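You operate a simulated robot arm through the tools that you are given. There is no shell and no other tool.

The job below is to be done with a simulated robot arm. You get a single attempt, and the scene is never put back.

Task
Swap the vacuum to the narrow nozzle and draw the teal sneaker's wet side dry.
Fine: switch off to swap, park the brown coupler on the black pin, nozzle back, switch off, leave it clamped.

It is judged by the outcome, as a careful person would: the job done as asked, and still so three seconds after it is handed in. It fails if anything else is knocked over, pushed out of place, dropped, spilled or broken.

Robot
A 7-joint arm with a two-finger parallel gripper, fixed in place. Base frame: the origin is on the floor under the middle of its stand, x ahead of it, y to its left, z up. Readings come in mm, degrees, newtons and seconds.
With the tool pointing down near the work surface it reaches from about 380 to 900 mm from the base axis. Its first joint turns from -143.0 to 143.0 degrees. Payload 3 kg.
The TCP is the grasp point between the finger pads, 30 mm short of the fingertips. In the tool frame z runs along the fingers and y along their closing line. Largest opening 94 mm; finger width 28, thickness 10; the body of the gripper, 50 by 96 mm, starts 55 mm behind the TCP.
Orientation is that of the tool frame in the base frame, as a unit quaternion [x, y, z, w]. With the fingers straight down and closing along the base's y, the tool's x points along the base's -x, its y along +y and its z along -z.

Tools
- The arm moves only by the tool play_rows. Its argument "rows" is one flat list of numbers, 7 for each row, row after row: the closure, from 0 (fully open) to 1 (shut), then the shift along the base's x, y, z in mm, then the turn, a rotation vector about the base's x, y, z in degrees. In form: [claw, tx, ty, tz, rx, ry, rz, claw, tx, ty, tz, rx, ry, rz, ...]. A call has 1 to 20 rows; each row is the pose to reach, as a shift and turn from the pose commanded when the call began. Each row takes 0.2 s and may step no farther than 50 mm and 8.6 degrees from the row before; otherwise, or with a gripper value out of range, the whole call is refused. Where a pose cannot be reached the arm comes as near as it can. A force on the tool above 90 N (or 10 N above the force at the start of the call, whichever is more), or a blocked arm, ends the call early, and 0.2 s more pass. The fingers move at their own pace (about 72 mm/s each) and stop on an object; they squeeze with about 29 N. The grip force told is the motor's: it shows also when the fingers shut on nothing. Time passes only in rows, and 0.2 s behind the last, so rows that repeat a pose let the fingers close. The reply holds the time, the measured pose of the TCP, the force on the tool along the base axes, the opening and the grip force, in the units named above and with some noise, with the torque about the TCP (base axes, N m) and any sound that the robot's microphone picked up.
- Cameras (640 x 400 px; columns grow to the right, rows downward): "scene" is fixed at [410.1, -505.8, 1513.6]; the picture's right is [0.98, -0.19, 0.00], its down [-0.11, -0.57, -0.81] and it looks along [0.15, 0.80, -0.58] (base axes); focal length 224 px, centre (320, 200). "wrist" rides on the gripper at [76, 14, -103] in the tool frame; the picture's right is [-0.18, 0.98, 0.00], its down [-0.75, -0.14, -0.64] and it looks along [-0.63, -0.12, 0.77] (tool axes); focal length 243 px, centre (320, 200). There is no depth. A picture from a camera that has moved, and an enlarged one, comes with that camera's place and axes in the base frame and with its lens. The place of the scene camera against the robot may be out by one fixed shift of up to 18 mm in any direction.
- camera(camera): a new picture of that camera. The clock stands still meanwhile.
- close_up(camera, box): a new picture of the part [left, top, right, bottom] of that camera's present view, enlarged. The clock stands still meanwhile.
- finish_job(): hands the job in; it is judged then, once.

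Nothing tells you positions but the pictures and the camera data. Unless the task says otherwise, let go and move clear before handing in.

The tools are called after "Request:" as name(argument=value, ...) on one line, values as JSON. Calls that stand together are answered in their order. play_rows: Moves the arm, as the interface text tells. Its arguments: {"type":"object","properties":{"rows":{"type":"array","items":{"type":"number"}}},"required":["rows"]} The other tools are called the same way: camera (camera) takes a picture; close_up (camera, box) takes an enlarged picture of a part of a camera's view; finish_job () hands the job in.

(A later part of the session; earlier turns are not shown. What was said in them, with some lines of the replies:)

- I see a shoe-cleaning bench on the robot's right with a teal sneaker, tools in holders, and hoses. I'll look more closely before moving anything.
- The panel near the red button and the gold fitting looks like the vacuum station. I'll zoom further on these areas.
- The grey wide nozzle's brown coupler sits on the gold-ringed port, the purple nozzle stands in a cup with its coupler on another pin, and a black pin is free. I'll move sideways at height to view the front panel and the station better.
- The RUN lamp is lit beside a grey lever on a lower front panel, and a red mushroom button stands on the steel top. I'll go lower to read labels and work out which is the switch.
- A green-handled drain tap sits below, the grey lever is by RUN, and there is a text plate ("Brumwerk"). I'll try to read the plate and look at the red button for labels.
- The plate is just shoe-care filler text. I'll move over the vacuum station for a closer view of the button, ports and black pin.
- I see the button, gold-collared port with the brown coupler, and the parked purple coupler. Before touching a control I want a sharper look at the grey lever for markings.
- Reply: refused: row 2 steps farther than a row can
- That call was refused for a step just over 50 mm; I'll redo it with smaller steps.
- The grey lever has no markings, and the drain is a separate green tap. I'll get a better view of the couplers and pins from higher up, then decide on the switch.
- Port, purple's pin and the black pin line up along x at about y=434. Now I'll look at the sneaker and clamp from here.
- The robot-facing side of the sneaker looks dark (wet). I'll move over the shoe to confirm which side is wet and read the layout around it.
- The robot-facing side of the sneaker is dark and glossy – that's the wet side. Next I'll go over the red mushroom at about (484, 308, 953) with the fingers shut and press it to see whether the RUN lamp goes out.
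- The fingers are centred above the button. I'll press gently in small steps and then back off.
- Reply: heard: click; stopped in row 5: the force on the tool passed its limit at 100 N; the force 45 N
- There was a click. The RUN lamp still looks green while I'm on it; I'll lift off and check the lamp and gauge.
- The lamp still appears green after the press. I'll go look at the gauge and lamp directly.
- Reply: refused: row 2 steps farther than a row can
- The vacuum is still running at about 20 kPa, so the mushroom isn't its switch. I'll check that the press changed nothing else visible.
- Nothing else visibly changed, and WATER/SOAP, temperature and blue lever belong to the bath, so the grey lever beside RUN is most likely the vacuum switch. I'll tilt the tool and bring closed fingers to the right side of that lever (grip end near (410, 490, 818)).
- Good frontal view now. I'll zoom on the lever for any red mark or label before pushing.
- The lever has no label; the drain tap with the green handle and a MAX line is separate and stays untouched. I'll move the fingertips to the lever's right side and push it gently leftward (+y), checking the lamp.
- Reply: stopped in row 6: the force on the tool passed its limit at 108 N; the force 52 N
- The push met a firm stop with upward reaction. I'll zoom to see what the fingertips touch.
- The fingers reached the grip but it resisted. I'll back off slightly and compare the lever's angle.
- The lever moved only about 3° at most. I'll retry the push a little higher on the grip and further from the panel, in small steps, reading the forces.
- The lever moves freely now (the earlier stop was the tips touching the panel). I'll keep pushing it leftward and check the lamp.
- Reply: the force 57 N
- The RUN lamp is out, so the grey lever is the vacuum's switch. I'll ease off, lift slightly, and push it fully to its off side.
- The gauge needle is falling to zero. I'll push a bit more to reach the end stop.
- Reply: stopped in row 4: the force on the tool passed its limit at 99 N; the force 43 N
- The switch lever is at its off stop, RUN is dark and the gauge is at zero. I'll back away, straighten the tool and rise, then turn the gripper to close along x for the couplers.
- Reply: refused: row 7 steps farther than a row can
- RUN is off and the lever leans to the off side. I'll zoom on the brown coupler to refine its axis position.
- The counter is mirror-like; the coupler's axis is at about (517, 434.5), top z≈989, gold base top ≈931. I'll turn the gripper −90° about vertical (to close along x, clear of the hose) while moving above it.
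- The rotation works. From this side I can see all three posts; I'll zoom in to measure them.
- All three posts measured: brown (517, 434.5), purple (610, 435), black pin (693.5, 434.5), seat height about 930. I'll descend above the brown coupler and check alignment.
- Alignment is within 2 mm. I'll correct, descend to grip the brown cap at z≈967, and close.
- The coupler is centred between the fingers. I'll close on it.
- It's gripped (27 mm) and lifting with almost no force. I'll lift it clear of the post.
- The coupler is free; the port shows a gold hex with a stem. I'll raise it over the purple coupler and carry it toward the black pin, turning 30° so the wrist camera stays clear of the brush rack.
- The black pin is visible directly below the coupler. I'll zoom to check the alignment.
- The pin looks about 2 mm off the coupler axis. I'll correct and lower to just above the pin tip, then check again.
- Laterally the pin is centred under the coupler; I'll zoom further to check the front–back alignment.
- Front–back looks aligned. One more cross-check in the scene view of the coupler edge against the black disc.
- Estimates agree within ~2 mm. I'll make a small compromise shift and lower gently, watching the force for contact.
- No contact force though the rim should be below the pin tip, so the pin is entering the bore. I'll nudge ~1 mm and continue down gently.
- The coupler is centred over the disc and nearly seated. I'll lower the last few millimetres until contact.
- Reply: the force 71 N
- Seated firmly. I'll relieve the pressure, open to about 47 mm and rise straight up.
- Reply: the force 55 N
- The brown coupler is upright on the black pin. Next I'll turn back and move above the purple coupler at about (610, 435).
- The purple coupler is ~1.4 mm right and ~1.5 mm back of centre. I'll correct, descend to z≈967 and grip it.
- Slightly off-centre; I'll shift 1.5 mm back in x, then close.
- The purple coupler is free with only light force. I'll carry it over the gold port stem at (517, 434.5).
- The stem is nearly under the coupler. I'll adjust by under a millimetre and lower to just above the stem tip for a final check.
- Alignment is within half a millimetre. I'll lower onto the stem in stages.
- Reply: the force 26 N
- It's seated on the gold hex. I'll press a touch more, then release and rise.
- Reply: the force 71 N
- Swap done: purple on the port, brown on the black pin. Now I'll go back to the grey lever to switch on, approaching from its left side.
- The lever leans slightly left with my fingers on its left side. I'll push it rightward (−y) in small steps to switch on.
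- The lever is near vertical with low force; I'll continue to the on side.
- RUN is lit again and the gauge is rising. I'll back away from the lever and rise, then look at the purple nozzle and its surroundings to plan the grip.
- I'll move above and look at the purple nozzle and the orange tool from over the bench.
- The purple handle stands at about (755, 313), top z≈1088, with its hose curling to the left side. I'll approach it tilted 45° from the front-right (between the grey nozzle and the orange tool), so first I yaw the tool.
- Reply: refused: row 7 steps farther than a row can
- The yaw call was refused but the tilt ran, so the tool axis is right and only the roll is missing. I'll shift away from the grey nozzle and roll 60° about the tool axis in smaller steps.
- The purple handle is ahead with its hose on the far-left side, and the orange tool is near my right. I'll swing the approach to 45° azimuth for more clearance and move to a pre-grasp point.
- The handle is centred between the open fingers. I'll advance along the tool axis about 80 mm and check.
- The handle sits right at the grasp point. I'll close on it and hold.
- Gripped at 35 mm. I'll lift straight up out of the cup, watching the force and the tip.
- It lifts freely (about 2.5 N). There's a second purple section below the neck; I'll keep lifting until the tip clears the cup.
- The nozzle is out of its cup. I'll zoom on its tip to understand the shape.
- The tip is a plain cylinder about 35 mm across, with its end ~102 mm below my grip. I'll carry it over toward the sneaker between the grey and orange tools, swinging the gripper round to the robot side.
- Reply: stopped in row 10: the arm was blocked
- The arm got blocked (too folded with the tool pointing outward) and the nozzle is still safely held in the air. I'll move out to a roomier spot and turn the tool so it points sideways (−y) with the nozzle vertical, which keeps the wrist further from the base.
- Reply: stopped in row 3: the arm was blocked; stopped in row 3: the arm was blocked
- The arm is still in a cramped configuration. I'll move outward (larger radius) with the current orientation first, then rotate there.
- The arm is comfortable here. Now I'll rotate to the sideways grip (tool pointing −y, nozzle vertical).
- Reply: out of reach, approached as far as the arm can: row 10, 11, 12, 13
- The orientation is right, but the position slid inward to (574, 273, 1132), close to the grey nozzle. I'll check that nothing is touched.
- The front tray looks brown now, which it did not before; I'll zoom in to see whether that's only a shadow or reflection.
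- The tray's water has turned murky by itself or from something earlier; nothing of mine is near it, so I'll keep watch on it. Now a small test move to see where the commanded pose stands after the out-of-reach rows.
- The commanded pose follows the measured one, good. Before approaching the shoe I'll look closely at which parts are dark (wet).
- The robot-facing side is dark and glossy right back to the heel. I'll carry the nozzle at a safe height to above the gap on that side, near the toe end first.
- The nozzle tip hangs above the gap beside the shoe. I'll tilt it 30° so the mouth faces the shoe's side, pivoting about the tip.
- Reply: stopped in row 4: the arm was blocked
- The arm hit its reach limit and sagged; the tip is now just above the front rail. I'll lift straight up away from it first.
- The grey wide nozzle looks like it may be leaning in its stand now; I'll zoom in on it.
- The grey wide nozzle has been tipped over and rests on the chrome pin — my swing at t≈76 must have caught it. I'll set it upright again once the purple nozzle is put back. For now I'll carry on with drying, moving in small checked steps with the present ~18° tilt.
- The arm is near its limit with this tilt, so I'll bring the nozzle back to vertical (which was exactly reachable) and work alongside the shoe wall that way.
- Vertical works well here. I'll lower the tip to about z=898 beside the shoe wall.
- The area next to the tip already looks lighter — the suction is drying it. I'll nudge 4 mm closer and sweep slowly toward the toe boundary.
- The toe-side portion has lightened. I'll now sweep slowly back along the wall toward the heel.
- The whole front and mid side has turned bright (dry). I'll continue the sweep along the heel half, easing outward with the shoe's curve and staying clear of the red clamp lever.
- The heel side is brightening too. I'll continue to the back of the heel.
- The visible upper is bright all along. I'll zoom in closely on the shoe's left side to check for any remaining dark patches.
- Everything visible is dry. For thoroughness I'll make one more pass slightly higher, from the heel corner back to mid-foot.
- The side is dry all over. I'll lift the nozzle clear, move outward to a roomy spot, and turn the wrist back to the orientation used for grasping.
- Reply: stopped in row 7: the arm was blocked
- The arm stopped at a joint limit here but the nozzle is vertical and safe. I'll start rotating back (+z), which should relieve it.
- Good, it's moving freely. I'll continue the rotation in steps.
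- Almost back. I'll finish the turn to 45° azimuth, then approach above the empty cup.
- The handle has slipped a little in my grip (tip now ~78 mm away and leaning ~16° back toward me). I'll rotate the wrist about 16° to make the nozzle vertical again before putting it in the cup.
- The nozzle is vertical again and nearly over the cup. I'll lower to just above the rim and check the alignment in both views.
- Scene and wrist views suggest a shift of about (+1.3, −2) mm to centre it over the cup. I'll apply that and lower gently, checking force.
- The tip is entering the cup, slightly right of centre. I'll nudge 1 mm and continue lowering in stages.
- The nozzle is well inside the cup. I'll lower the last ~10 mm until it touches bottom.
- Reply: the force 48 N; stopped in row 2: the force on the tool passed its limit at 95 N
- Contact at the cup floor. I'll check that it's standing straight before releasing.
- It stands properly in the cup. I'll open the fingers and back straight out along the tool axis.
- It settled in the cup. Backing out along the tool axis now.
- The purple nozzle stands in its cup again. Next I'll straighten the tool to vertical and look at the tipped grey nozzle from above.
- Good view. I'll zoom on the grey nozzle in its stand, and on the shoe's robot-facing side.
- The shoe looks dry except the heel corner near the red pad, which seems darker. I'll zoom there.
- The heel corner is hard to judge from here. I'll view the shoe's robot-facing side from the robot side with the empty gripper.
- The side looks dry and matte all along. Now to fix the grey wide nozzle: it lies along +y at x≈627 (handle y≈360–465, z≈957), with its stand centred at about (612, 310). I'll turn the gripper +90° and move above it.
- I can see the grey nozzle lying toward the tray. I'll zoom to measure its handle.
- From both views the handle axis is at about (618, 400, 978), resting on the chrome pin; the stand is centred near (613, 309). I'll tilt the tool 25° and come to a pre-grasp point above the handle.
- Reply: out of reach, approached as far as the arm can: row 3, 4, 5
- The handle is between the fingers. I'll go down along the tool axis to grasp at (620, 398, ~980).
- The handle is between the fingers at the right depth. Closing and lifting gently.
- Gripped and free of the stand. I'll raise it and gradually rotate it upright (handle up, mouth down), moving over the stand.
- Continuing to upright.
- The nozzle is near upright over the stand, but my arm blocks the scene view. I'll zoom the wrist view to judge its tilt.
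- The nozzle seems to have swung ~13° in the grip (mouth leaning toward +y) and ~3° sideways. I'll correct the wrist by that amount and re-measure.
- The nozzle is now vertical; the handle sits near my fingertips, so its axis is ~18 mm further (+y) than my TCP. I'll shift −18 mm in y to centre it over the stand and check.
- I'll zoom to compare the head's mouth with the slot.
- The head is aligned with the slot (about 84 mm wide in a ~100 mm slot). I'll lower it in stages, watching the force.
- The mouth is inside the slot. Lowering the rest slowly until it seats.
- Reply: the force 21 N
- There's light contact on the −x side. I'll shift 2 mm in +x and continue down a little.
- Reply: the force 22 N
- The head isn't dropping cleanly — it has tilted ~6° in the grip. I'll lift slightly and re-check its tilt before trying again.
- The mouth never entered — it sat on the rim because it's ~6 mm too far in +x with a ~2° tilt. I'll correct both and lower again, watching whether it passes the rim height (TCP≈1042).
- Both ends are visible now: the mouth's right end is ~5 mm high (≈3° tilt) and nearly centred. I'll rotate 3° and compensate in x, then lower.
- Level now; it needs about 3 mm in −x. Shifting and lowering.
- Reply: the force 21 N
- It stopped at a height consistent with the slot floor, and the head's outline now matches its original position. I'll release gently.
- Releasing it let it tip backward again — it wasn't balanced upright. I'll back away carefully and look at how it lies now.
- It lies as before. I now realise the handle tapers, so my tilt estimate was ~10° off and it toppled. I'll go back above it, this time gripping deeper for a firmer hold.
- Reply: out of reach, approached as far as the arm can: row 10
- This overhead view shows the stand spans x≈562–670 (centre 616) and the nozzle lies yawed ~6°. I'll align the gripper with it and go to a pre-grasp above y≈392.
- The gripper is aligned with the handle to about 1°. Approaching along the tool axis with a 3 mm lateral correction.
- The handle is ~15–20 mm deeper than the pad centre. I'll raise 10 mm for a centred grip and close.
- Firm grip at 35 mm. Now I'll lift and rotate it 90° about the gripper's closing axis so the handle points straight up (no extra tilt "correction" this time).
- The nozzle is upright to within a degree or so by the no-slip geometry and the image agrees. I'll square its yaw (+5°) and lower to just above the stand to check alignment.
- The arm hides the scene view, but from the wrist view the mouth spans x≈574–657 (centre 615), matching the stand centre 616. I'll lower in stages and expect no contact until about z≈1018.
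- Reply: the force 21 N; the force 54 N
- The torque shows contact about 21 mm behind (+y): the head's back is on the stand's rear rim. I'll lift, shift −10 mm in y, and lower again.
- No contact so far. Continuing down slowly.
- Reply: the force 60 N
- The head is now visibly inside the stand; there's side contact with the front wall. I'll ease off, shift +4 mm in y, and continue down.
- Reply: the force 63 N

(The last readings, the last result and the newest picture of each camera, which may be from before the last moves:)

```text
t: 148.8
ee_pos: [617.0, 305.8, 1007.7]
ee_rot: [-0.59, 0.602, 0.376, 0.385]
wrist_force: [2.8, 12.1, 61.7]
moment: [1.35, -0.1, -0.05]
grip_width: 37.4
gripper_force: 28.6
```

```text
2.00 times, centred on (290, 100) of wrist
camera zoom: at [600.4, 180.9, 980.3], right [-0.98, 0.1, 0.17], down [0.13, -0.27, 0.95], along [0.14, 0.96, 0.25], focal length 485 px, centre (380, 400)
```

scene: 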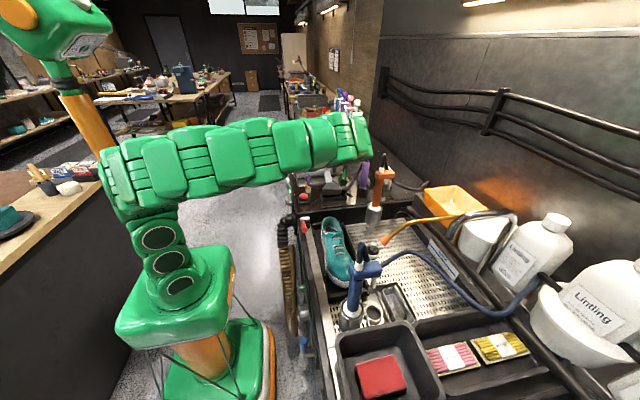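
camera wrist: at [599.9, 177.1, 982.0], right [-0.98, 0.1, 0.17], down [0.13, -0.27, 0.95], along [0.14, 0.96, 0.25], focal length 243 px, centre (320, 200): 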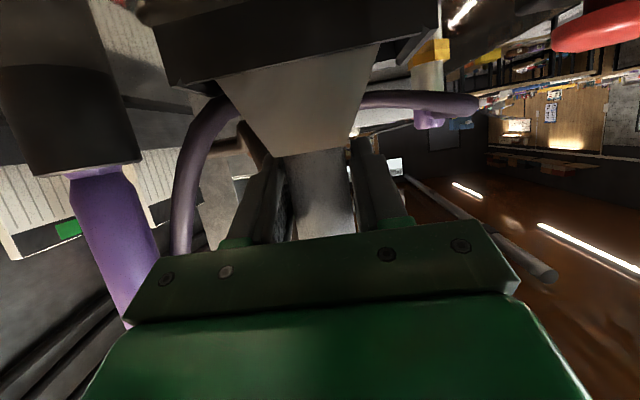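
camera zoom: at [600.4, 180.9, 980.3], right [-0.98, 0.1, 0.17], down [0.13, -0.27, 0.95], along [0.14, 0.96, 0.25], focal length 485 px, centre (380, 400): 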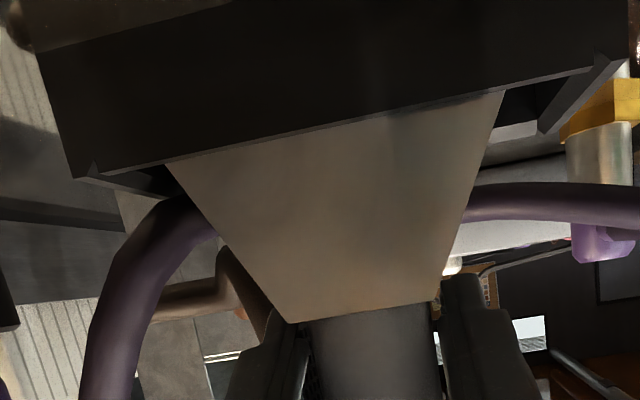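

The head is seated in the slot (about 13 mm deep, like originally) with the contact centred. I'll unload the force before opening.

Request:
play_rows(rows=[1, 0, 0, 2, 0, 0, 0, 1, 0, 0, 2.5, 0, 0, 0])

Request:
play_rows(rows=[1, 0, 0, 0.5, 0, 0, 0])

Request:
camera(camera="wrist")

```text
t: 149.4
ee_pos: [617.0, 304.8, 1007.7]
ee_rot: [-0.591, 0.601, 0.377, 0.384]
wrist_force: [1.1, 14.0, 38.4]
moment: [1.64, -0.12, -0.01]
grip_width: 37.6
gripper_force: 29.1
```

```text
t: 149.8
ee_pos: [616.9, 305.1, 1008.0]
ee_rot: [-0.591, 0.601, 0.377, 0.383]
wrist_force: [-3.6, 11.1, 24.6]
moment: [1.21, -0.02, -0.01]
grip_width: 37.6
gripper_force: 28.9
```

```text
taken
camera wrist: at [600.5, 180.3, 980.8], right [-0.98, 0.1, 0.17], down [0.14, -0.27, 0.95], along [0.14, 0.96, 0.25], focal length 243 px, centre (320, 200)
```

wrist: 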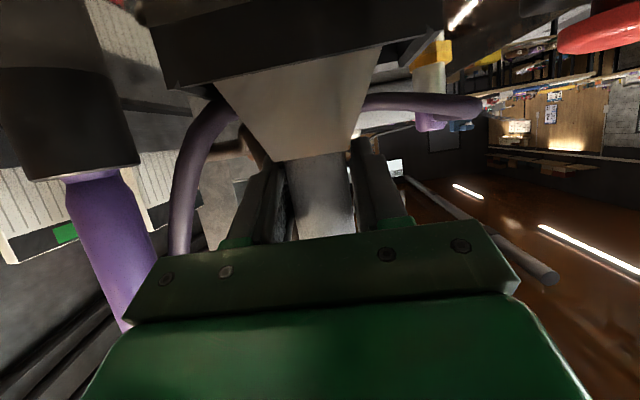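

The residual torque (+x) says the floor wants to turn the nozzle's top toward −y, i.e. it leans slightly back. I'll rotate +4° about x in place and watch the torque.

Request:
play_rows(rows=[1, 0, -2.5, 0.5, 2, 0, 0, 1, 0, -5, 1, 4, 0, 0])

Request:
play_rows(rows=[1, 0, -2.5, 0.5, 2, 0, 0, 1, 0, -5, 1, 4, 0, 0])

Request:
close_up(camera="wrist", box=[140, 0, 440, 200])

```text
t: 150.4
ee_pos: [617.2, 300.0, 1010.0]
ee_rot: [-0.577, 0.588, 0.397, 0.405]
wrist_force: [-3.0, 15.7, 9.8]
moment: [0.83, 0.02, 0.01]
grip_width: 37.4
gripper_force: 29.2
```

```text
t: 151.0
ee_pos: [617.2, 296.0, 1011.7]
ee_rot: [-0.562, 0.574, 0.417, 0.425]
wrist_force: [2.8, 17.4, 12.9]
moment: [0.95, 0.11, 0.01]
grip_width: 36.3
gripper_force: 28.9
```

```text
2.00 times, centred on (290, 100) of wrist
camera zoom: at [600.5, 175.4, 966.3], right [-0.98, 0.07, 0.18], down [0.14, -0.4, 0.91], along [0.14, 0.91, 0.38], focal length 485 px, centre (380, 400)
```

zoom: 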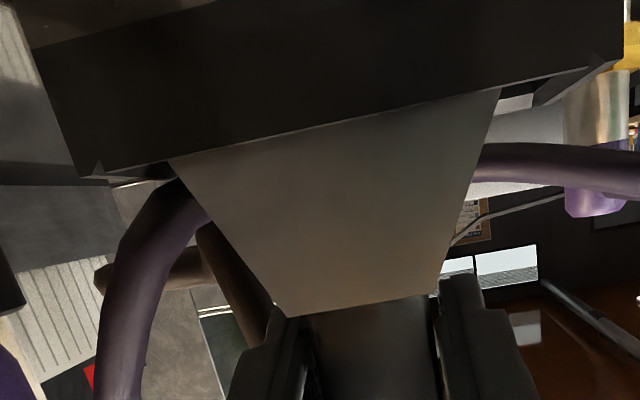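

Leaning is reduced to about vertical, but now it presses on the front wall (Fy=17 N). I'll ease back +y a few millimetres to zero the side force.

Request:
play_rows(rows=[1, 0, 2, 0, 0, 0, 0, 1, 0, 4, 0, 0, 0, 0])

Request:
play_rows(rows=[1, 0, 0, -1.5, 0, 0, 0, 1, 0, 0, -3, 0, 0, 0])

```text
t: 151.6
ee_pos: [617.3, 298.7, 1011.3]
ee_rot: [-0.562, 0.574, 0.416, 0.425]
wrist_force: [0.6, -4.6, 13.5]
moment: [-0.42, 0.07, 0.03]
grip_width: 36.0
gripper_force: 29.4
```

```text
t: 152.2
ee_pos: [615.7, 300.6, 1010.2]
ee_rot: [-0.562, 0.573, 0.418, 0.425]
wrist_force: [15.0, 13.1, 52.0]
moment: [0.6, -0.37, -0.14]
grip_width: 36.2
gripper_force: 28.7
```

Pressure is now at the front edge (before it was at the back edge), so the flat position lies in between. I'll rotate back 4° and test.

Request:
play_rows(rows=[1, 0, 0, 2.5, 0, 0, 0, 1, 0, 2.5, 2.5, -4, 0, 0])

Request:
play_rows(rows=[1, 0, 0, -1, 0, 0, 0, 1, 0, 0, -2, 0, 0, 0])

Request:
close_up(camera="wrist", box=[140, 0, 440, 200])

```text
t: 152.8
ee_pos: [615.8, 303.0, 1008.8]
ee_rot: [-0.578, 0.588, 0.398, 0.403]
wrist_force: [-1.9, 14.6, 9.9]
moment: [0.79, 0.16, 0.35]
grip_width: 36.4
gripper_force: 28.5
```

```text
t: 153.4
ee_pos: [616.0, 303.1, 1009.4]
ee_rot: [-0.578, 0.587, 0.398, 0.403]
wrist_force: [-12.7, 18.6, 22.3]
moment: [0.84, 0.58, 0.42]
grip_width: 36.2
gripper_force: 28.5
```

```text
2.00 times, centred on (290, 100) of wrist
camera zoom: at [600.2, 179.9, 972.8], right [-0.98, 0.08, 0.17], down [0.14, -0.33, 0.93], along [0.13, 0.94, 0.32], focal length 485 px, centre (380, 400)
```

zoom: 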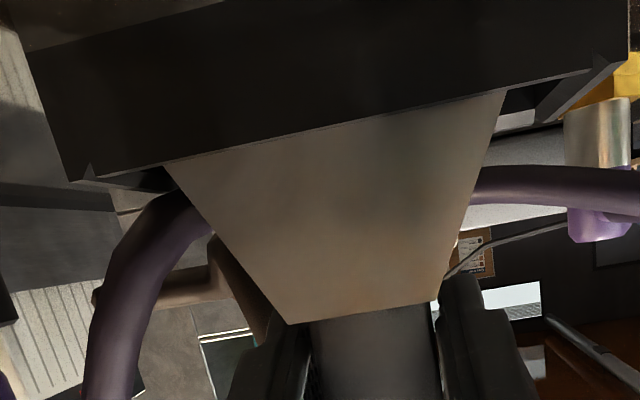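

Request:
play_rows(rows=[1, 0, 1.5, 0.5, 0, 0, 0, 1, 0, 3, 1, 0, 0, 0])

Request:
play_rows(rows=[1, 0.5, 0, 0.5, 0, 0, 0])

```text
t: 154.0
ee_pos: [619.0, 303.1, 1008.6]
ee_rot: [-0.577, 0.589, 0.395, 0.405]
wrist_force: [0.6, -2.1, 14.4]
moment: [-0.41, 0.21, 0.09]
grip_width: 36.0
gripper_force: 29.0
```

```text
t: 154.4
ee_pos: [618.6, 304.7, 1009.7]
ee_rot: [-0.577, 0.589, 0.396, 0.404]
wrist_force: [0.8, -1.1, 2.3]
moment: [-0.13, 0.07, 0.08]
grip_width: 36.0
gripper_force: 27.9
```

Forces are nearly zero. I'll open the fingers only a few millimetres first, so they can still steady the handle, and look.

Request:
play_rows(rows=[0.57, 0, 0, 0, 0, 0, 0, 0.57, 0, 0, 0, 0, 0, 0, 0.57, 0, 0, 0, 0, 0, 0])

Request:
camera(camera="wrist")

Request:
close_up(camera="wrist", box=[140, 0, 440, 200])

```text
t: 155.2
ee_pos: [617.7, 304.9, 1010.9]
ee_rot: [-0.577, 0.588, 0.397, 0.404]
wrist_force: [-0.9, 0.1, 0.0]
moment: [0.01, -0.05, 0.0]
grip_width: 40.4
gripper_force: 0.1
```

```text
taken
camera wrist: at [601.4, 182.4, 973.5], right [-0.98, 0.08, 0.17], down [0.14, -0.33, 0.93], along [0.14, 0.94, 0.31], focal length 243 px, centre (320, 200)
```

wrist: 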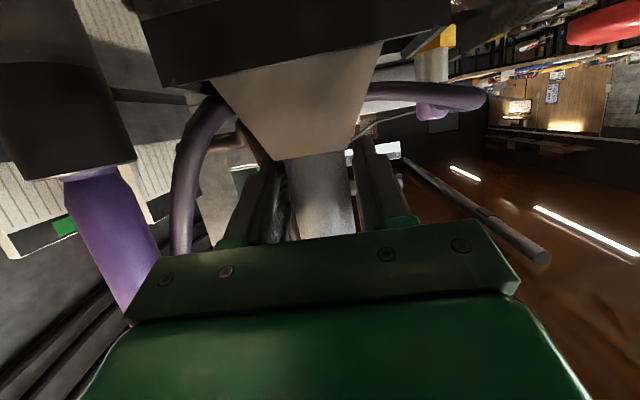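

```text
2.00 times, centred on (290, 100) of wrist
camera zoom: at [601.4, 182.4, 973.5], right [-0.98, 0.08, 0.17], down [0.14, -0.33, 0.93], along [0.14, 0.94, 0.31], focal length 485 px, centre (380, 400)
```

zoom: 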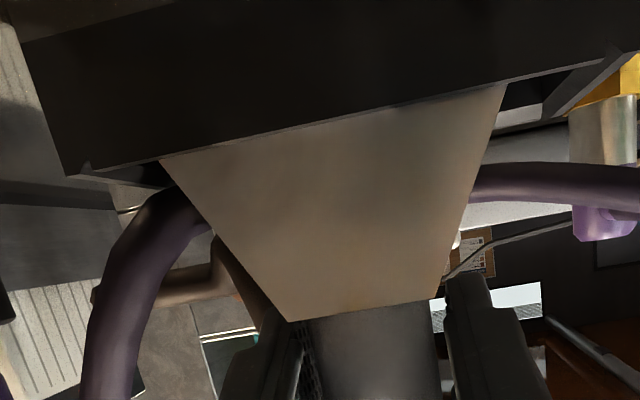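

It stays upright with the fingers open 40 mm. I'll open wider and check it still stands.

Request:
play_rows(rows=[0.42, 0, 0, 0, 0, 0, 0, 0.42, 0, 0, 0, 0, 0, 0, 0.42, 0, 0, 0, 0, 0, 0])

Request:
camera(camera="wrist")

```text
t: 156.0
ee_pos: [618.3, 305.4, 1010.9]
ee_rot: [-0.577, 0.589, 0.396, 0.404]
wrist_force: [1.0, 0.2, 0.3]
moment: [0.02, -0.01, 0.0]
grip_width: 54.9
gripper_force: 0.0
```

```text
taken
camera wrist: at [601.4, 182.4, 973.6], right [-0.98, 0.08, 0.17], down [0.14, -0.33, 0.93], along [0.14, 0.94, 0.31], focal length 243 px, centre (320, 200)
```

wrist: 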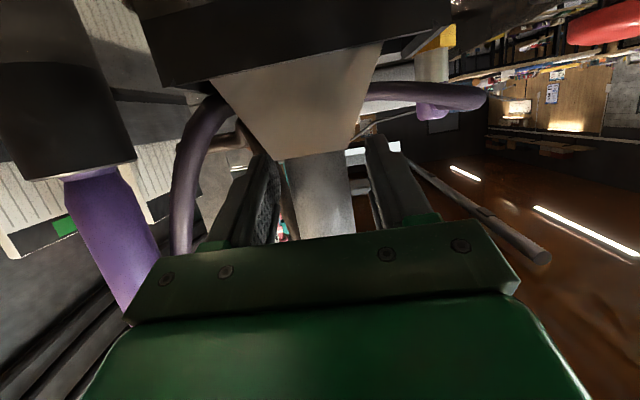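

It stands on its own. I'll withdraw straight back along the tool axis, then rise.

Request:
play_rows(rows=[0.42, 0, -10, 4, 0, 0, 0, 0.42, 0, -25, 9.5, 0, 0, 0, 0.42, 0, -45, 17, 0, 0, 0, 0.42, 0, -70, 27, 0, 0, 0, 0.42, 0, -90, 50, 0, 0, 0, 0.42, -15, -95, 90, 0, 0, 0, 0.42, -30, -95, 130, 0, 0, 0])

Request:
camera(camera="wrist")

Request:
close_up(camera="scene", box=[290, 130, 390, 210])

```text
t: 157.6
ee_pos: [587.4, 210.3, 1138.9]
ee_rot: [-0.578, 0.588, 0.397, 0.404]
wrist_force: [0.3, 0.0, 1.1]
moment: [0.03, -0.03, -0.02]
grip_width: 54.5
gripper_force: 0.1
```

```text
taken
camera wrist: at [571.4, 87.5, 1103.4], right [-0.98, 0.08, 0.17], down [0.13, -0.33, 0.93], along [0.14, 0.94, 0.32], focal length 243 px, centre (320, 200)
```

wrist: 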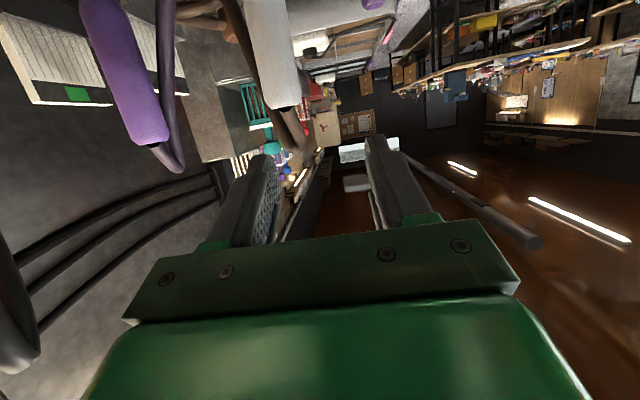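

```text
5.00 times, centred on (340, 170) of scene
camera zoom: at [410.1, -505.8, 1513.6], right [0.98, -0.19, 0.0], down [-0.11, -0.57, -0.81], along [0.15, 0.8, -0.58], focal length 1121 px, centre (220, 350)
```

zoom: 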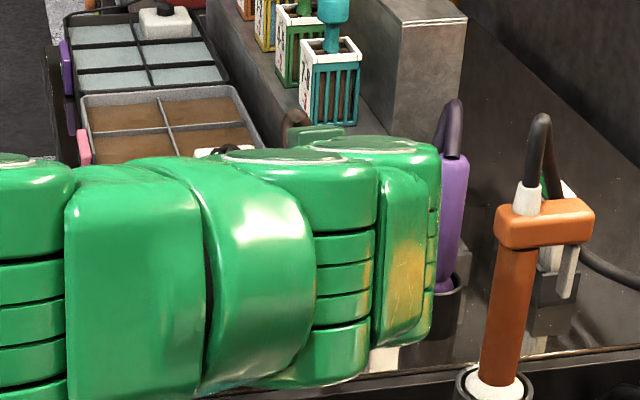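

The grey nozzle stands upright in its stand. I'll move away from it and straighten the tool back to vertical.

Request:
play_rows(rows=[0.3, -15, -2, 8, -3.79, 3.85, -5.51, 0.3, -30, -4, 16, -7.57, 7.7, -11.01, 0.3, -45, -6, 24, -11.36, 11.55, -16.52, 0.3, -60, -6, 32, -15.14, 15.4, -22.03, 0.3, -75, -4, 40, -18.93, 19.25, -27.5, 0.3, -88, 0, 48, -22.7, 23.1, -33.0, 0.3, -100, 5, 56, -26.5, 26.95, -38.5, 0.3, -110, 10, 62, -30.3, 30.8, -44.1, 0.3, -120, 15, 66, -34.1, 34.65, -49.6, 0.3, -128, 20, 70, -37.9, 38.5, -55.1, 0.3, -133, 25, 72, -41.6, 42.35, -60.6, 0.3, -137, 30, 72, -45.4, 46.2, -66.1, 0.3, -140, 35, 72, -49.2, 50.05, -71.6, 0.3, -140, 38, 72, -53, 53.9, -77.1])

Request:
camera(camera="wrist")

Request:
close_up(camera="scene", box=[280, 120, 400, 210])

```text
t: 160.6
ee_pos: [447.0, 247.3, 1210.9]
ee_rot: [0.001, 1.0, -0.002, -0.001]
wrist_force: [-0.7, 0.0, -0.3]
moment: [0.0, -0.01, 0.0]
grip_width: 65.8
gripper_force: 0.0
```

```text
taken
camera wrist: at [371.8, 262.7, 1312.3], right [0.19, 0.98, 0.0], down [0.75, -0.14, 0.64], along [0.63, -0.12, -0.77], focal length 243 px, centre (320, 200)
```

wrist: 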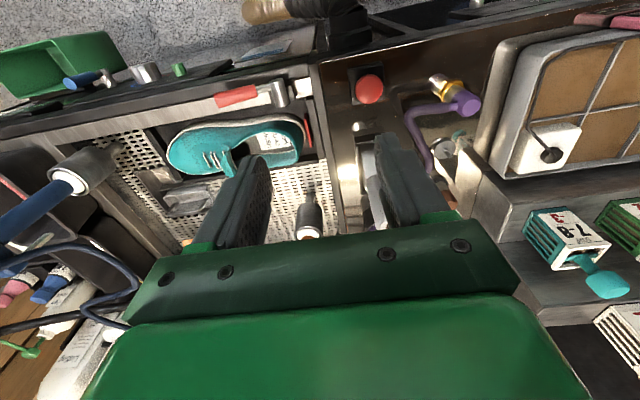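

```text
4.44 times, centred on (340, 165) of scene
camera zoom: at [410.1, -505.8, 1513.6], right [0.98, -0.19, 0.0], down [-0.11, -0.57, -0.81], along [0.15, 0.8, -0.58], focal length 996 px, centre (231, 356)
```

zoom: 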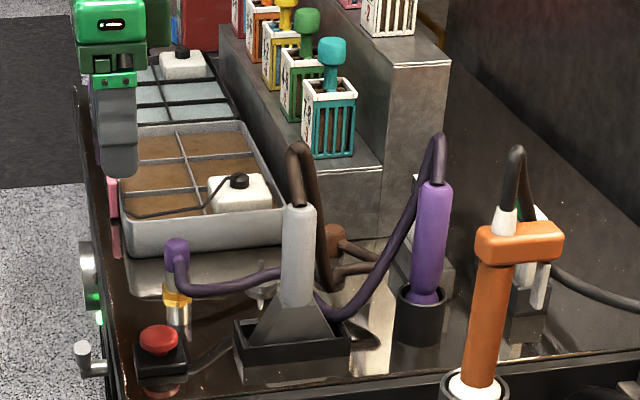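

The wide nozzle is back upright. Let me zoom to verify couplers and nozzles before switching off.

Request:
close_up(camera="scene", box=[305, 155, 375, 205])

Request:
close_up(camera="wrist", box=[340, 60, 500, 180])

Request:
close_up(camera="wrist", box=[150, 80, 320, 190])

```text
8.00 times, centred on (340, 180) of scene
camera zoom: at [410.1, -505.8, 1513.6], right [0.98, -0.19, 0.0], down [-0.11, -0.57, -0.81], along [0.15, 0.8, -0.58], focal length 1794 px, centre (160, 360)
```

zoom: 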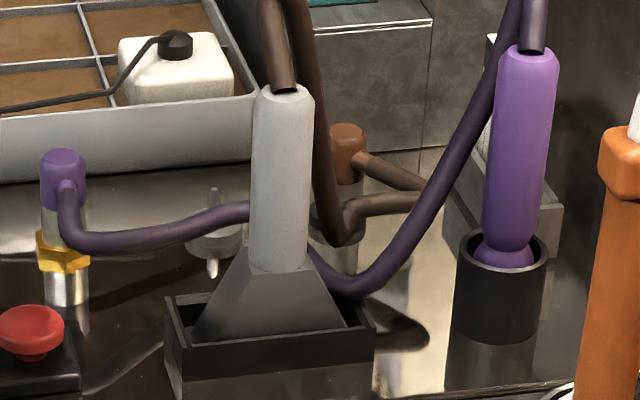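

```text
3.33 times, centred on (420, 120) of wrist
camera zoom: at [371.8, 262.7, 1312.3], right [0.19, 0.98, 0.0], down [0.75, -0.14, 0.64], along [0.63, -0.12, -0.77], focal length 809 px, centre (-13, 467)
```

zoom: 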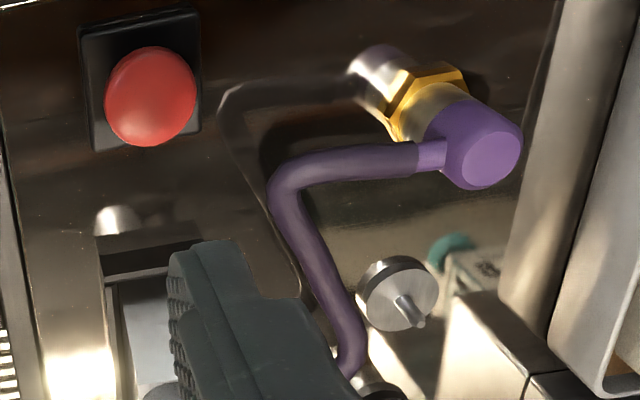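

```text
3.64 times, centred on (235, 135) of wrist
camera zoom: at [371.8, 262.7, 1312.3], right [0.19, 0.98, 0.0], down [0.75, -0.14, 0.64], along [0.63, -0.12, -0.77], focal length 882 px, centre (629, 436)
```

zoom: 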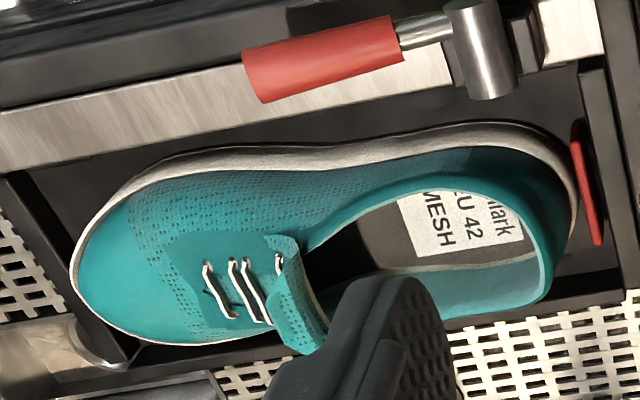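

Everything is placed correctly. One last closer look at the heel region for any leftover wetness.

Request:
close_up(camera="wrist", box=[250, 105, 320, 150])

Request:
close_up(camera="wrist", box=[190, 110, 270, 160])

```text
8.89 times, centred on (285, 128) of wrist
camera zoom: at [371.8, 262.7, 1312.3], right [0.19, 0.98, 0.0], down [0.75, -0.14, 0.64], along [0.63, -0.12, -0.77], focal length 2157 px, centre (631, 844)
```

zoom: 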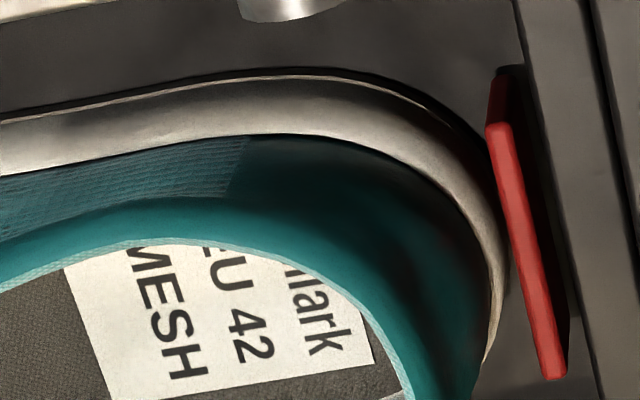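

```text
8.00 times, centred on (230, 135) of wrist
camera zoom: at [371.8, 262.7, 1312.3], right [0.19, 0.98, 0.0], down [0.75, -0.14, 0.64], along [0.63, -0.12, -0.77], focal length 1941 px, centre (1040, 720)
```

zoom: 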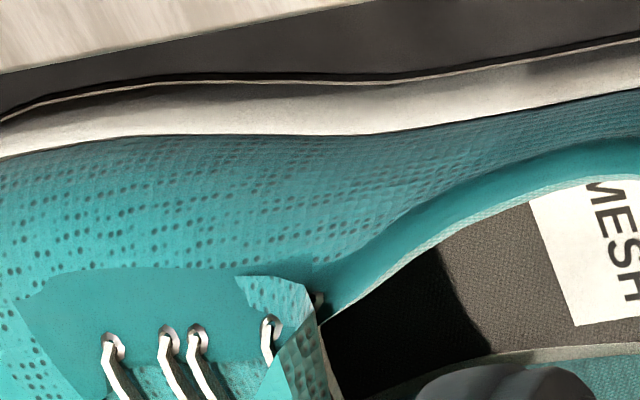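

The heel counter is a separate smooth, darker panel; to tell natural colour from wetness I'll compare both sides of the heel from behind. I'll yaw −90° at a safe height over the front.

Request:
play_rows(rows=[0.6, 5, 4, 6, 0, 0, -8.2, 0.6, 10, 8, 12, 0, 0, -16.4, 0.6, 16, 12, 18, 0, 0, -24.6, 0.6, 22, 16, 20, 0, 0, -32.8, 0.6, 28, 20, 20, 0, 0, -41, 0.6, 34, 24, 20, 0, 0, -49.2, 0.6, 40, 28, 20, 0, 0, -57.4, 0.6, 46, 32, 20, 0, 0, -65.6, 0.6, 52, 36, 20, 0, 0, -73.8, 0.6, 58, 38, 20, 0, 0, -82, 0.6, 62, 40, 20, 0, 0, -90])

Request:
camera(camera="wrist")

Request:
close_up(camera="wrist", box=[290, 90, 430, 200])

```text
t: 163.0
ee_pos: [509.5, 288.1, 1230.9]
ee_rot: [0.708, 0.706, -0.001, 0.0]
wrist_force: [0.4, 0.4, 0.0]
moment: [0.03, 0.01, -0.05]
grip_width: 37.7
gripper_force: 0.0
```

```text
taken
camera wrist: at [524.2, 364.8, 1332.4], right [0.98, -0.19, 0.0], down [-0.14, -0.75, 0.64], along [-0.12, -0.63, -0.77], focal length 243 px, centre (320, 200)
```

wrist: 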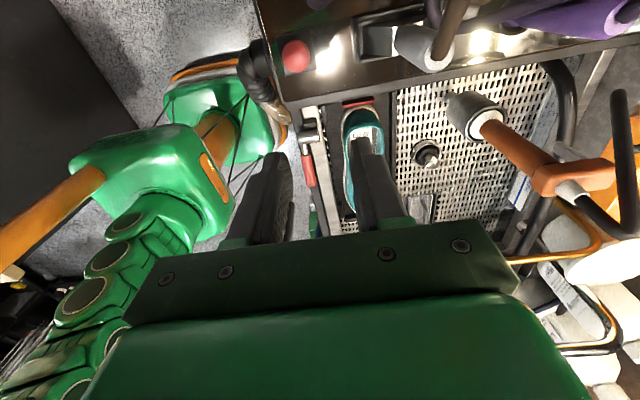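

```text
3.64 times, centred on (360, 145) of wrist
camera zoom: at [524.2, 364.8, 1332.4], right [0.98, -0.19, 0.0], down [-0.14, -0.75, 0.64], along [-0.12, -0.63, -0.77], focal length 882 px, centre (174, 400)
```

zoom: 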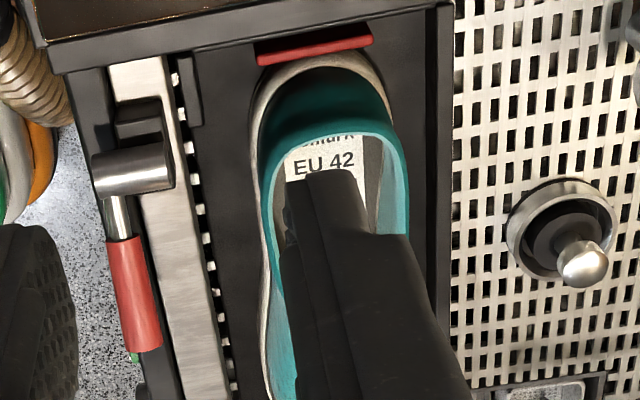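

Request:
close_up(camera="wrist", box=[330, 95, 395, 150])

```text
7.27 times, centred on (362, 122) of wrist
camera zoom: at [524.2, 364.8, 1332.4], right [0.98, -0.19, 0.0], down [-0.14, -0.75, 0.64], along [-0.12, -0.63, -0.77], focal length 1764 px, centre (11, 764)
```

zoom: 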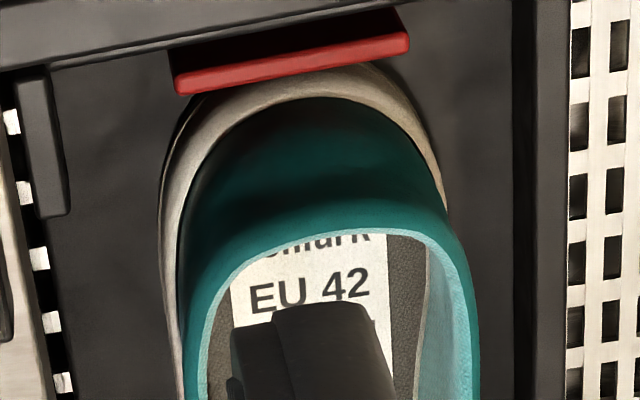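

The heel shades evenly on both sides with no wet/dry edge, so it's dry. Now I'll return to the grey lever to switch the vacuum off.

Request:
play_rows(rows=[1, -16, 15, -5, 0, 0, 8.2, 1, -32, 30, -15, 0, 0, 16.4, 1, -48, 46, -30, 0, 0, 24.6, 1, -64, 62, -45, 0, 0, 32.8, 1, -80, 78, -62, 0, 0, 41, 1, -96, 94, -80, 0, 0, 49.2, 1, -112, 110, -98, 0, 0, 57.4, 1, -128, 126, -116, 0, 0, 65.6, 1, -144, 142, -134, 0, 0, 73.8, 1, -160, 158, -152, 0, 0, 82, 1, -177, 172, -168, 0, 0, 90])

Request:
play_rows(rows=[1, 0, -2, -40, 0, -8, 0, 1, 0, -3, -80, 0, -16, 0, 1, 0, -4, -125, 0, -24, 0, 1, 5, -4, -165, 0, -25, 0, 1, 14, -4, -196, 0, -25, 0])

Request:
camera(camera="wrist")

```text
t: 165.4
ee_pos: [330.8, 461.2, 1063.2]
ee_rot: [-0.001, 1.0, 0.0, 0.0]
wrist_force: [-0.5, 0.1, 0.1]
moment: [0.03, -0.04, 0.01]
grip_width: 0.0
gripper_force: 28.9
```

```text
t: 166.6
ee_pos: [346.3, 454.9, 864.0]
ee_rot: [-0.001, 0.976, -0.004, 0.218]
wrist_force: [0.8, -0.2, 0.3]
moment: [0.01, -0.02, -0.02]
grip_width: 0.0
gripper_force: 28.7
```

```text
taken
camera wrist: at [234.4, 469.9, 923.0], right [0.17, 0.98, 0.07], down [0.41, -0.13, 0.9], along [0.9, -0.12, -0.43], focal length 243 px, centre (320, 200)
```

wrist: 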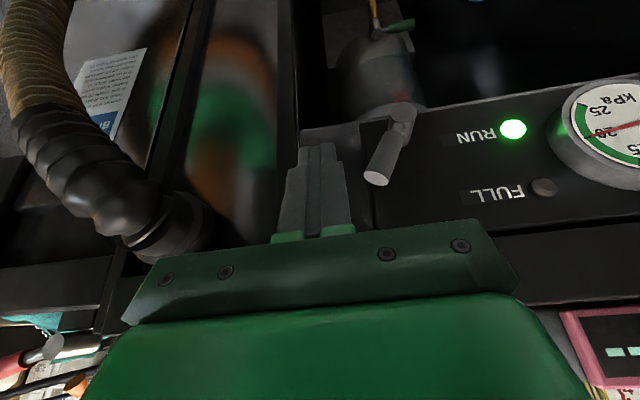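

RUN is lit and the lever leans right. I'll push it leftward from its right side again, as I did the first time.

Request:
play_rows(rows=[1, 20, 3, -12, 0, 0, 0, 1, 42, 6, -24, 0, 0, 0, 1, 43, 14, -24, 0, 0, 0, 1, 43, 20, -24, 0, 0, 0, 1, 43, 26, -22, 0, 0, 0, 1, 43, 31, -19, 0, 0, 0, 1, 43, 36, -17, 0, 0, 0, 1, 43, 42, -16, 0, 0, 0, 1, 43, 48, -16, 0, 0, 0, 1, 43, 54, -17, 0, 0, 0, 1, 43, 58, -18, 0, 0, 0])

Request:
camera(camera="wrist")

```text
t: 169.0
ee_pos: [389.9, 514.0, 849.1]
ee_rot: [0.0, 0.976, 0.0, 0.218]
wrist_force: [-0.8, -0.4, 0.5]
moment: [0.01, 0.01, 0.0]
grip_width: 0.1
gripper_force: 29.1
```

```text
taken
camera wrist: at [277.5, 528.7, 908.8], right [0.17, 0.98, 0.08], down [0.41, -0.14, 0.9], along [0.9, -0.12, -0.43], focal length 243 px, centre (320, 200)
```

wrist: 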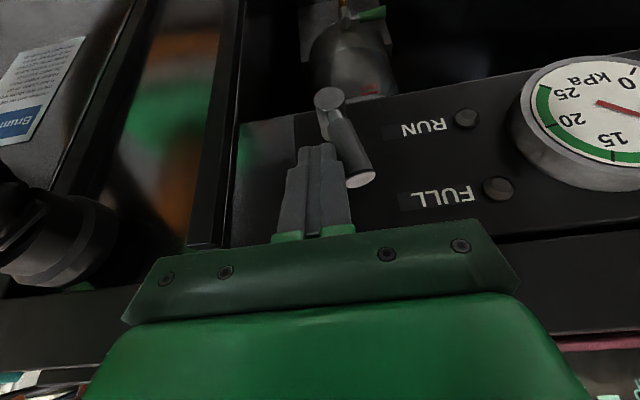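

RUN is off. A few more millimetres to settle it at the off stop, then I'll back away.

Request:
play_rows(rows=[1, 0, 3, -1, 0, 0, 0, 1, 0, 5, -3, 0, 0, 0, 1, 0, 7, -4, 0, 0, 0])

Request:
play_rows(rows=[1, 0, -8, 1, 0, 0, 0, 1, -25, -12, 8, 0, 0, 0, 1, -60, -12, 40, 0, 8, 0, 1, -62, -12, 85, 0, 16, 0, 1, -62, -14, 130, 0, 24, 0, 1, -60, -20, 175, 0, 25.3, 0, 1, -60, -40, 215, 0, 25.3, 0, 1, -60, -70, 250, 0, 25.3, 0])

Request:
camera(camera="wrist")

Request:
camera(camera="scene")

```text
t: 169.8
ee_pos: [390.5, 521.0, 846.4]
ee_rot: [0.0, 0.976, -0.001, 0.216]
wrist_force: [-3.2, -9.7, 9.4]
moment: [-0.18, -0.06, -0.13]
grip_width: 0.2
gripper_force: 29.0
```

```text
t: 171.6
ee_pos: [329.4, 451.8, 1096.9]
ee_rot: [0.0, 1.0, -0.001, -0.004]
wrist_force: [0.2, 0.9, -0.2]
moment: [0.0, -0.01, 0.0]
grip_width: 0.0
gripper_force: 29.2
```

```text
taken
camera wrist: at [254.0, 465.4, 1198.4], right [0.18, 0.98, 0.0], down [0.76, -0.14, 0.64], along [0.63, -0.12, -0.77], focal length 243 px, centre (320, 200)
```

wrist: 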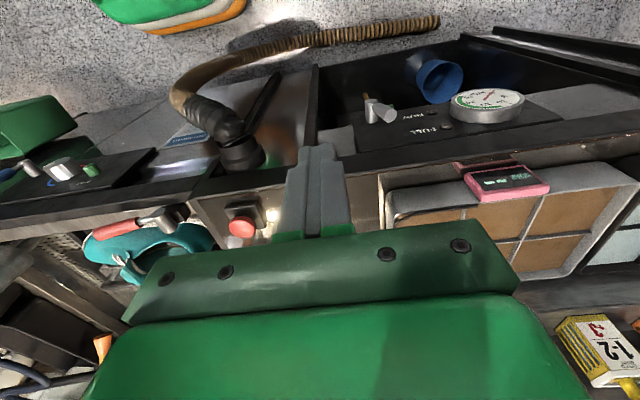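

```text
taken
```

scene: 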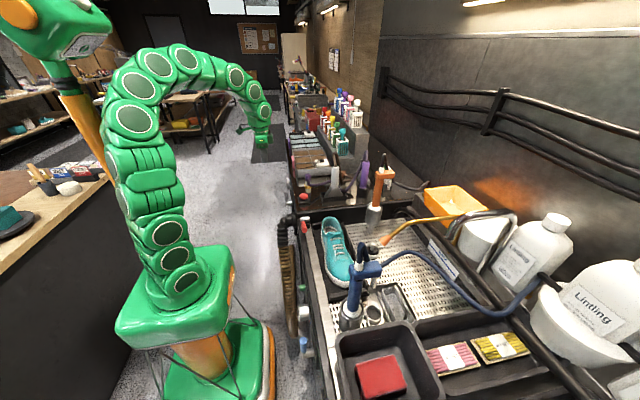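

The vacuum is off. I'll make final checks of the panel, tray display, nozzles, couplers and clamp.

Request:
close_up(camera="wrist", box=[340, 70, 560, 210])

Request:
close_up(camera="scene", box=[280, 130, 400, 220])

Request:
close_up(camera="scene", box=[290, 200, 390, 290])

Request:
close_up(camera="scene", box=[280, 270, 440, 390])

```text
2.86 times, centred on (450, 140) of wrist
camera zoom: at [254.0, 465.4, 1198.4], right [0.18, 0.98, 0.0], down [0.76, -0.14, 0.64], along [0.63, -0.12, -0.77], focal length 693 px, centre (-51, 371)
```

zoom: 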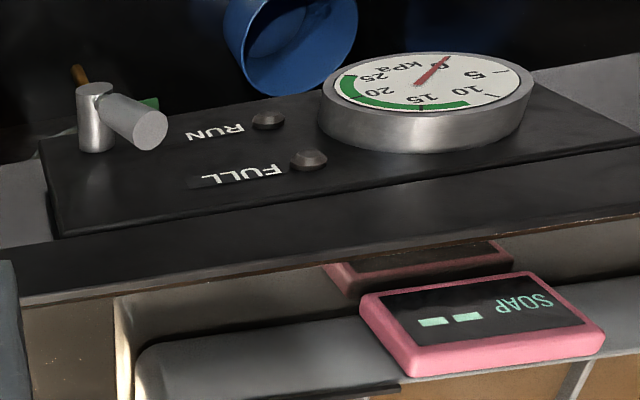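

```text
4.44 times, centred on (340, 175) of scene
camera zoom: at [410.1, -505.8, 1513.6], right [0.98, -0.19, 0.0], down [-0.11, -0.57, -0.81], along [0.15, 0.8, -0.58], focal length 996 px, centre (231, 311)
```

zoom: 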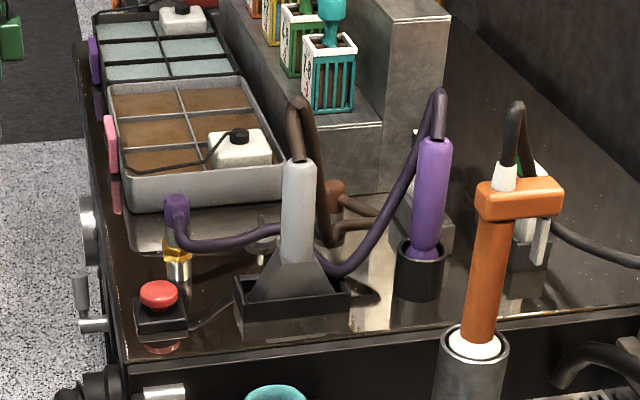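

```text
4.44 times, centred on (340, 245) of scene
camera zoom: at [410.1, -505.8, 1513.6], right [0.98, -0.19, 0.0], down [-0.11, -0.57, -0.81], along [0.15, 0.8, -0.58], focal length 996 px, centre (231, 0)
```

zoom: 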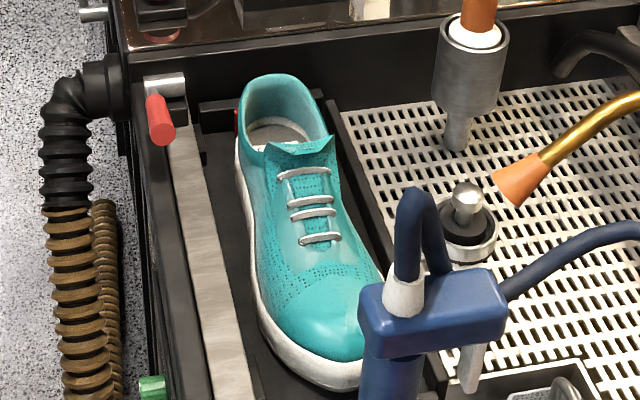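

```text
3.33 times, centred on (360, 330) of scene
camera zoom: at [410.1, -505.8, 1513.6], right [0.98, -0.19, 0.0], down [-0.11, -0.57, -0.81], along [0.15, 0.8, -0.58], focal length 747 px, centre (187, -233)
```

zoom: 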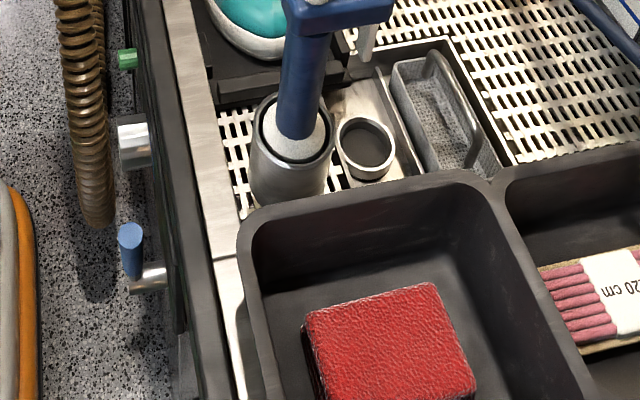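

Everything matches the request: purple coupler on the gold port, brown coupler on the black pin, both nozzles standing in their holders, lever off, sneaker dry and clamped. I'll wait a moment to confirm it's all stable.

Request:
play_rows(rows=[0.5, -10, 0, 20, 0, 0, 0, 0.5, -20, 0, 40, 0, 0, 0, 0.5, -20, 0, 60, 0, 0, 0, 0.5, -20, 0, 60, 0, 0, 0, 0.5, -20, 0, 60, 0, 0, 0, 0.5, -20, 0, 60, 0, 0, 0, 0.5, -20, 0, 60, 0, 0, 0, 0.5, -20, 0, 60, 0, 0, 0, 0.5, -20, 0, 60, 0, 0, 0, 0.5, -20, 0, 60, 0, 0, 0])

Request:
close_up(camera="scene", box=[280, 130, 400, 220])

Request:
close_up(camera="wrist", box=[340, 60, 560, 210])

```text
t: 173.8
ee_pos: [310.4, 451.9, 1155.7]
ee_rot: [0.0, 1.0, -0.001, -0.003]
wrist_force: [-0.7, -0.1, 0.3]
moment: [0.01, -0.01, 0.0]
grip_width: 47.0
gripper_force: 0.0
```

```text
4.44 times, centred on (340, 175) of scene
camera zoom: at [410.1, -505.8, 1513.6], right [0.98, -0.19, 0.0], down [-0.11, -0.57, -0.81], along [0.15, 0.8, -0.58], focal length 996 px, centre (231, 311)
```

zoom: 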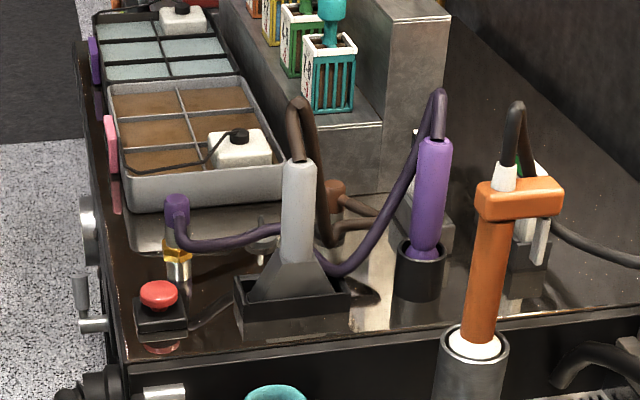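

```text
2.67 times, centred on (450, 135) of wrist
camera zoom: at [234.5, 465.3, 1257.4], right [0.18, 0.98, 0.0], down [0.76, -0.14, 0.64], along [0.63, -0.12, -0.77], focal length 647 px, centre (-27, 373)
```

zoom: 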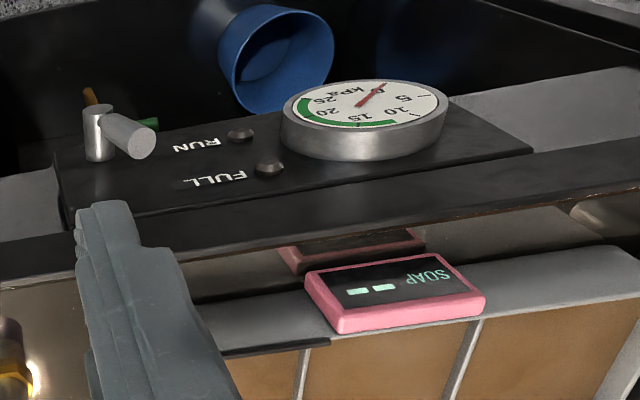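

The picture is steady: vacuum off at 0 kPa, the narrow (purple) nozzle's coupler on the port, brown on the black pin, both nozzles standing in their holders, and the sneaker dry and still clamped. The arm is clear, so I'm handing the job in.

Request:
finish_job()

```text
The job is handed in.
```

The vacuum is swapped to the narrow nozzle and the teal sneaker's wet side looks dry. It was not a clean run, though: I knocked the wide nozzle over along the way and stood it back up.

**Where things stand:**
- **Couplers:** the purple coupler is on the gold port and the brown one is on the black pin.
- **Nozzle:** the narrow nozzle is back in its cup.
- **Vacuum:** I switched it off for the swap and off again at the end. RUN is dark and the gauge reads zero.
- **Sneaker:** it is still clamped, with the red lever where it was. The smooth heel panel still looks dark. I took that as its natural colour because it shades the same on both sides.

**What went wrong:**
- **Wide nozzle tipped:** while turning with the narrow nozzle in hand, the arm knocked the wide grey nozzle over. My first attempt to stand it up failed and it tipped again. The second worked, and it was still upright when I handed in.
- **Red mushroom button:** I pressed it once, thinking it was the vacuum switch. It clicked, but the vacuum kept running and I saw nothing else change. The real switch is the grey lever beside RUN.
- **Soap tray:** during the job the front tray's water turned brown and its display went from 6 to "--". I don't know why. I first saw it just after the swing that tipped the wide nozzle, about a minute after the button press. I left it alone.
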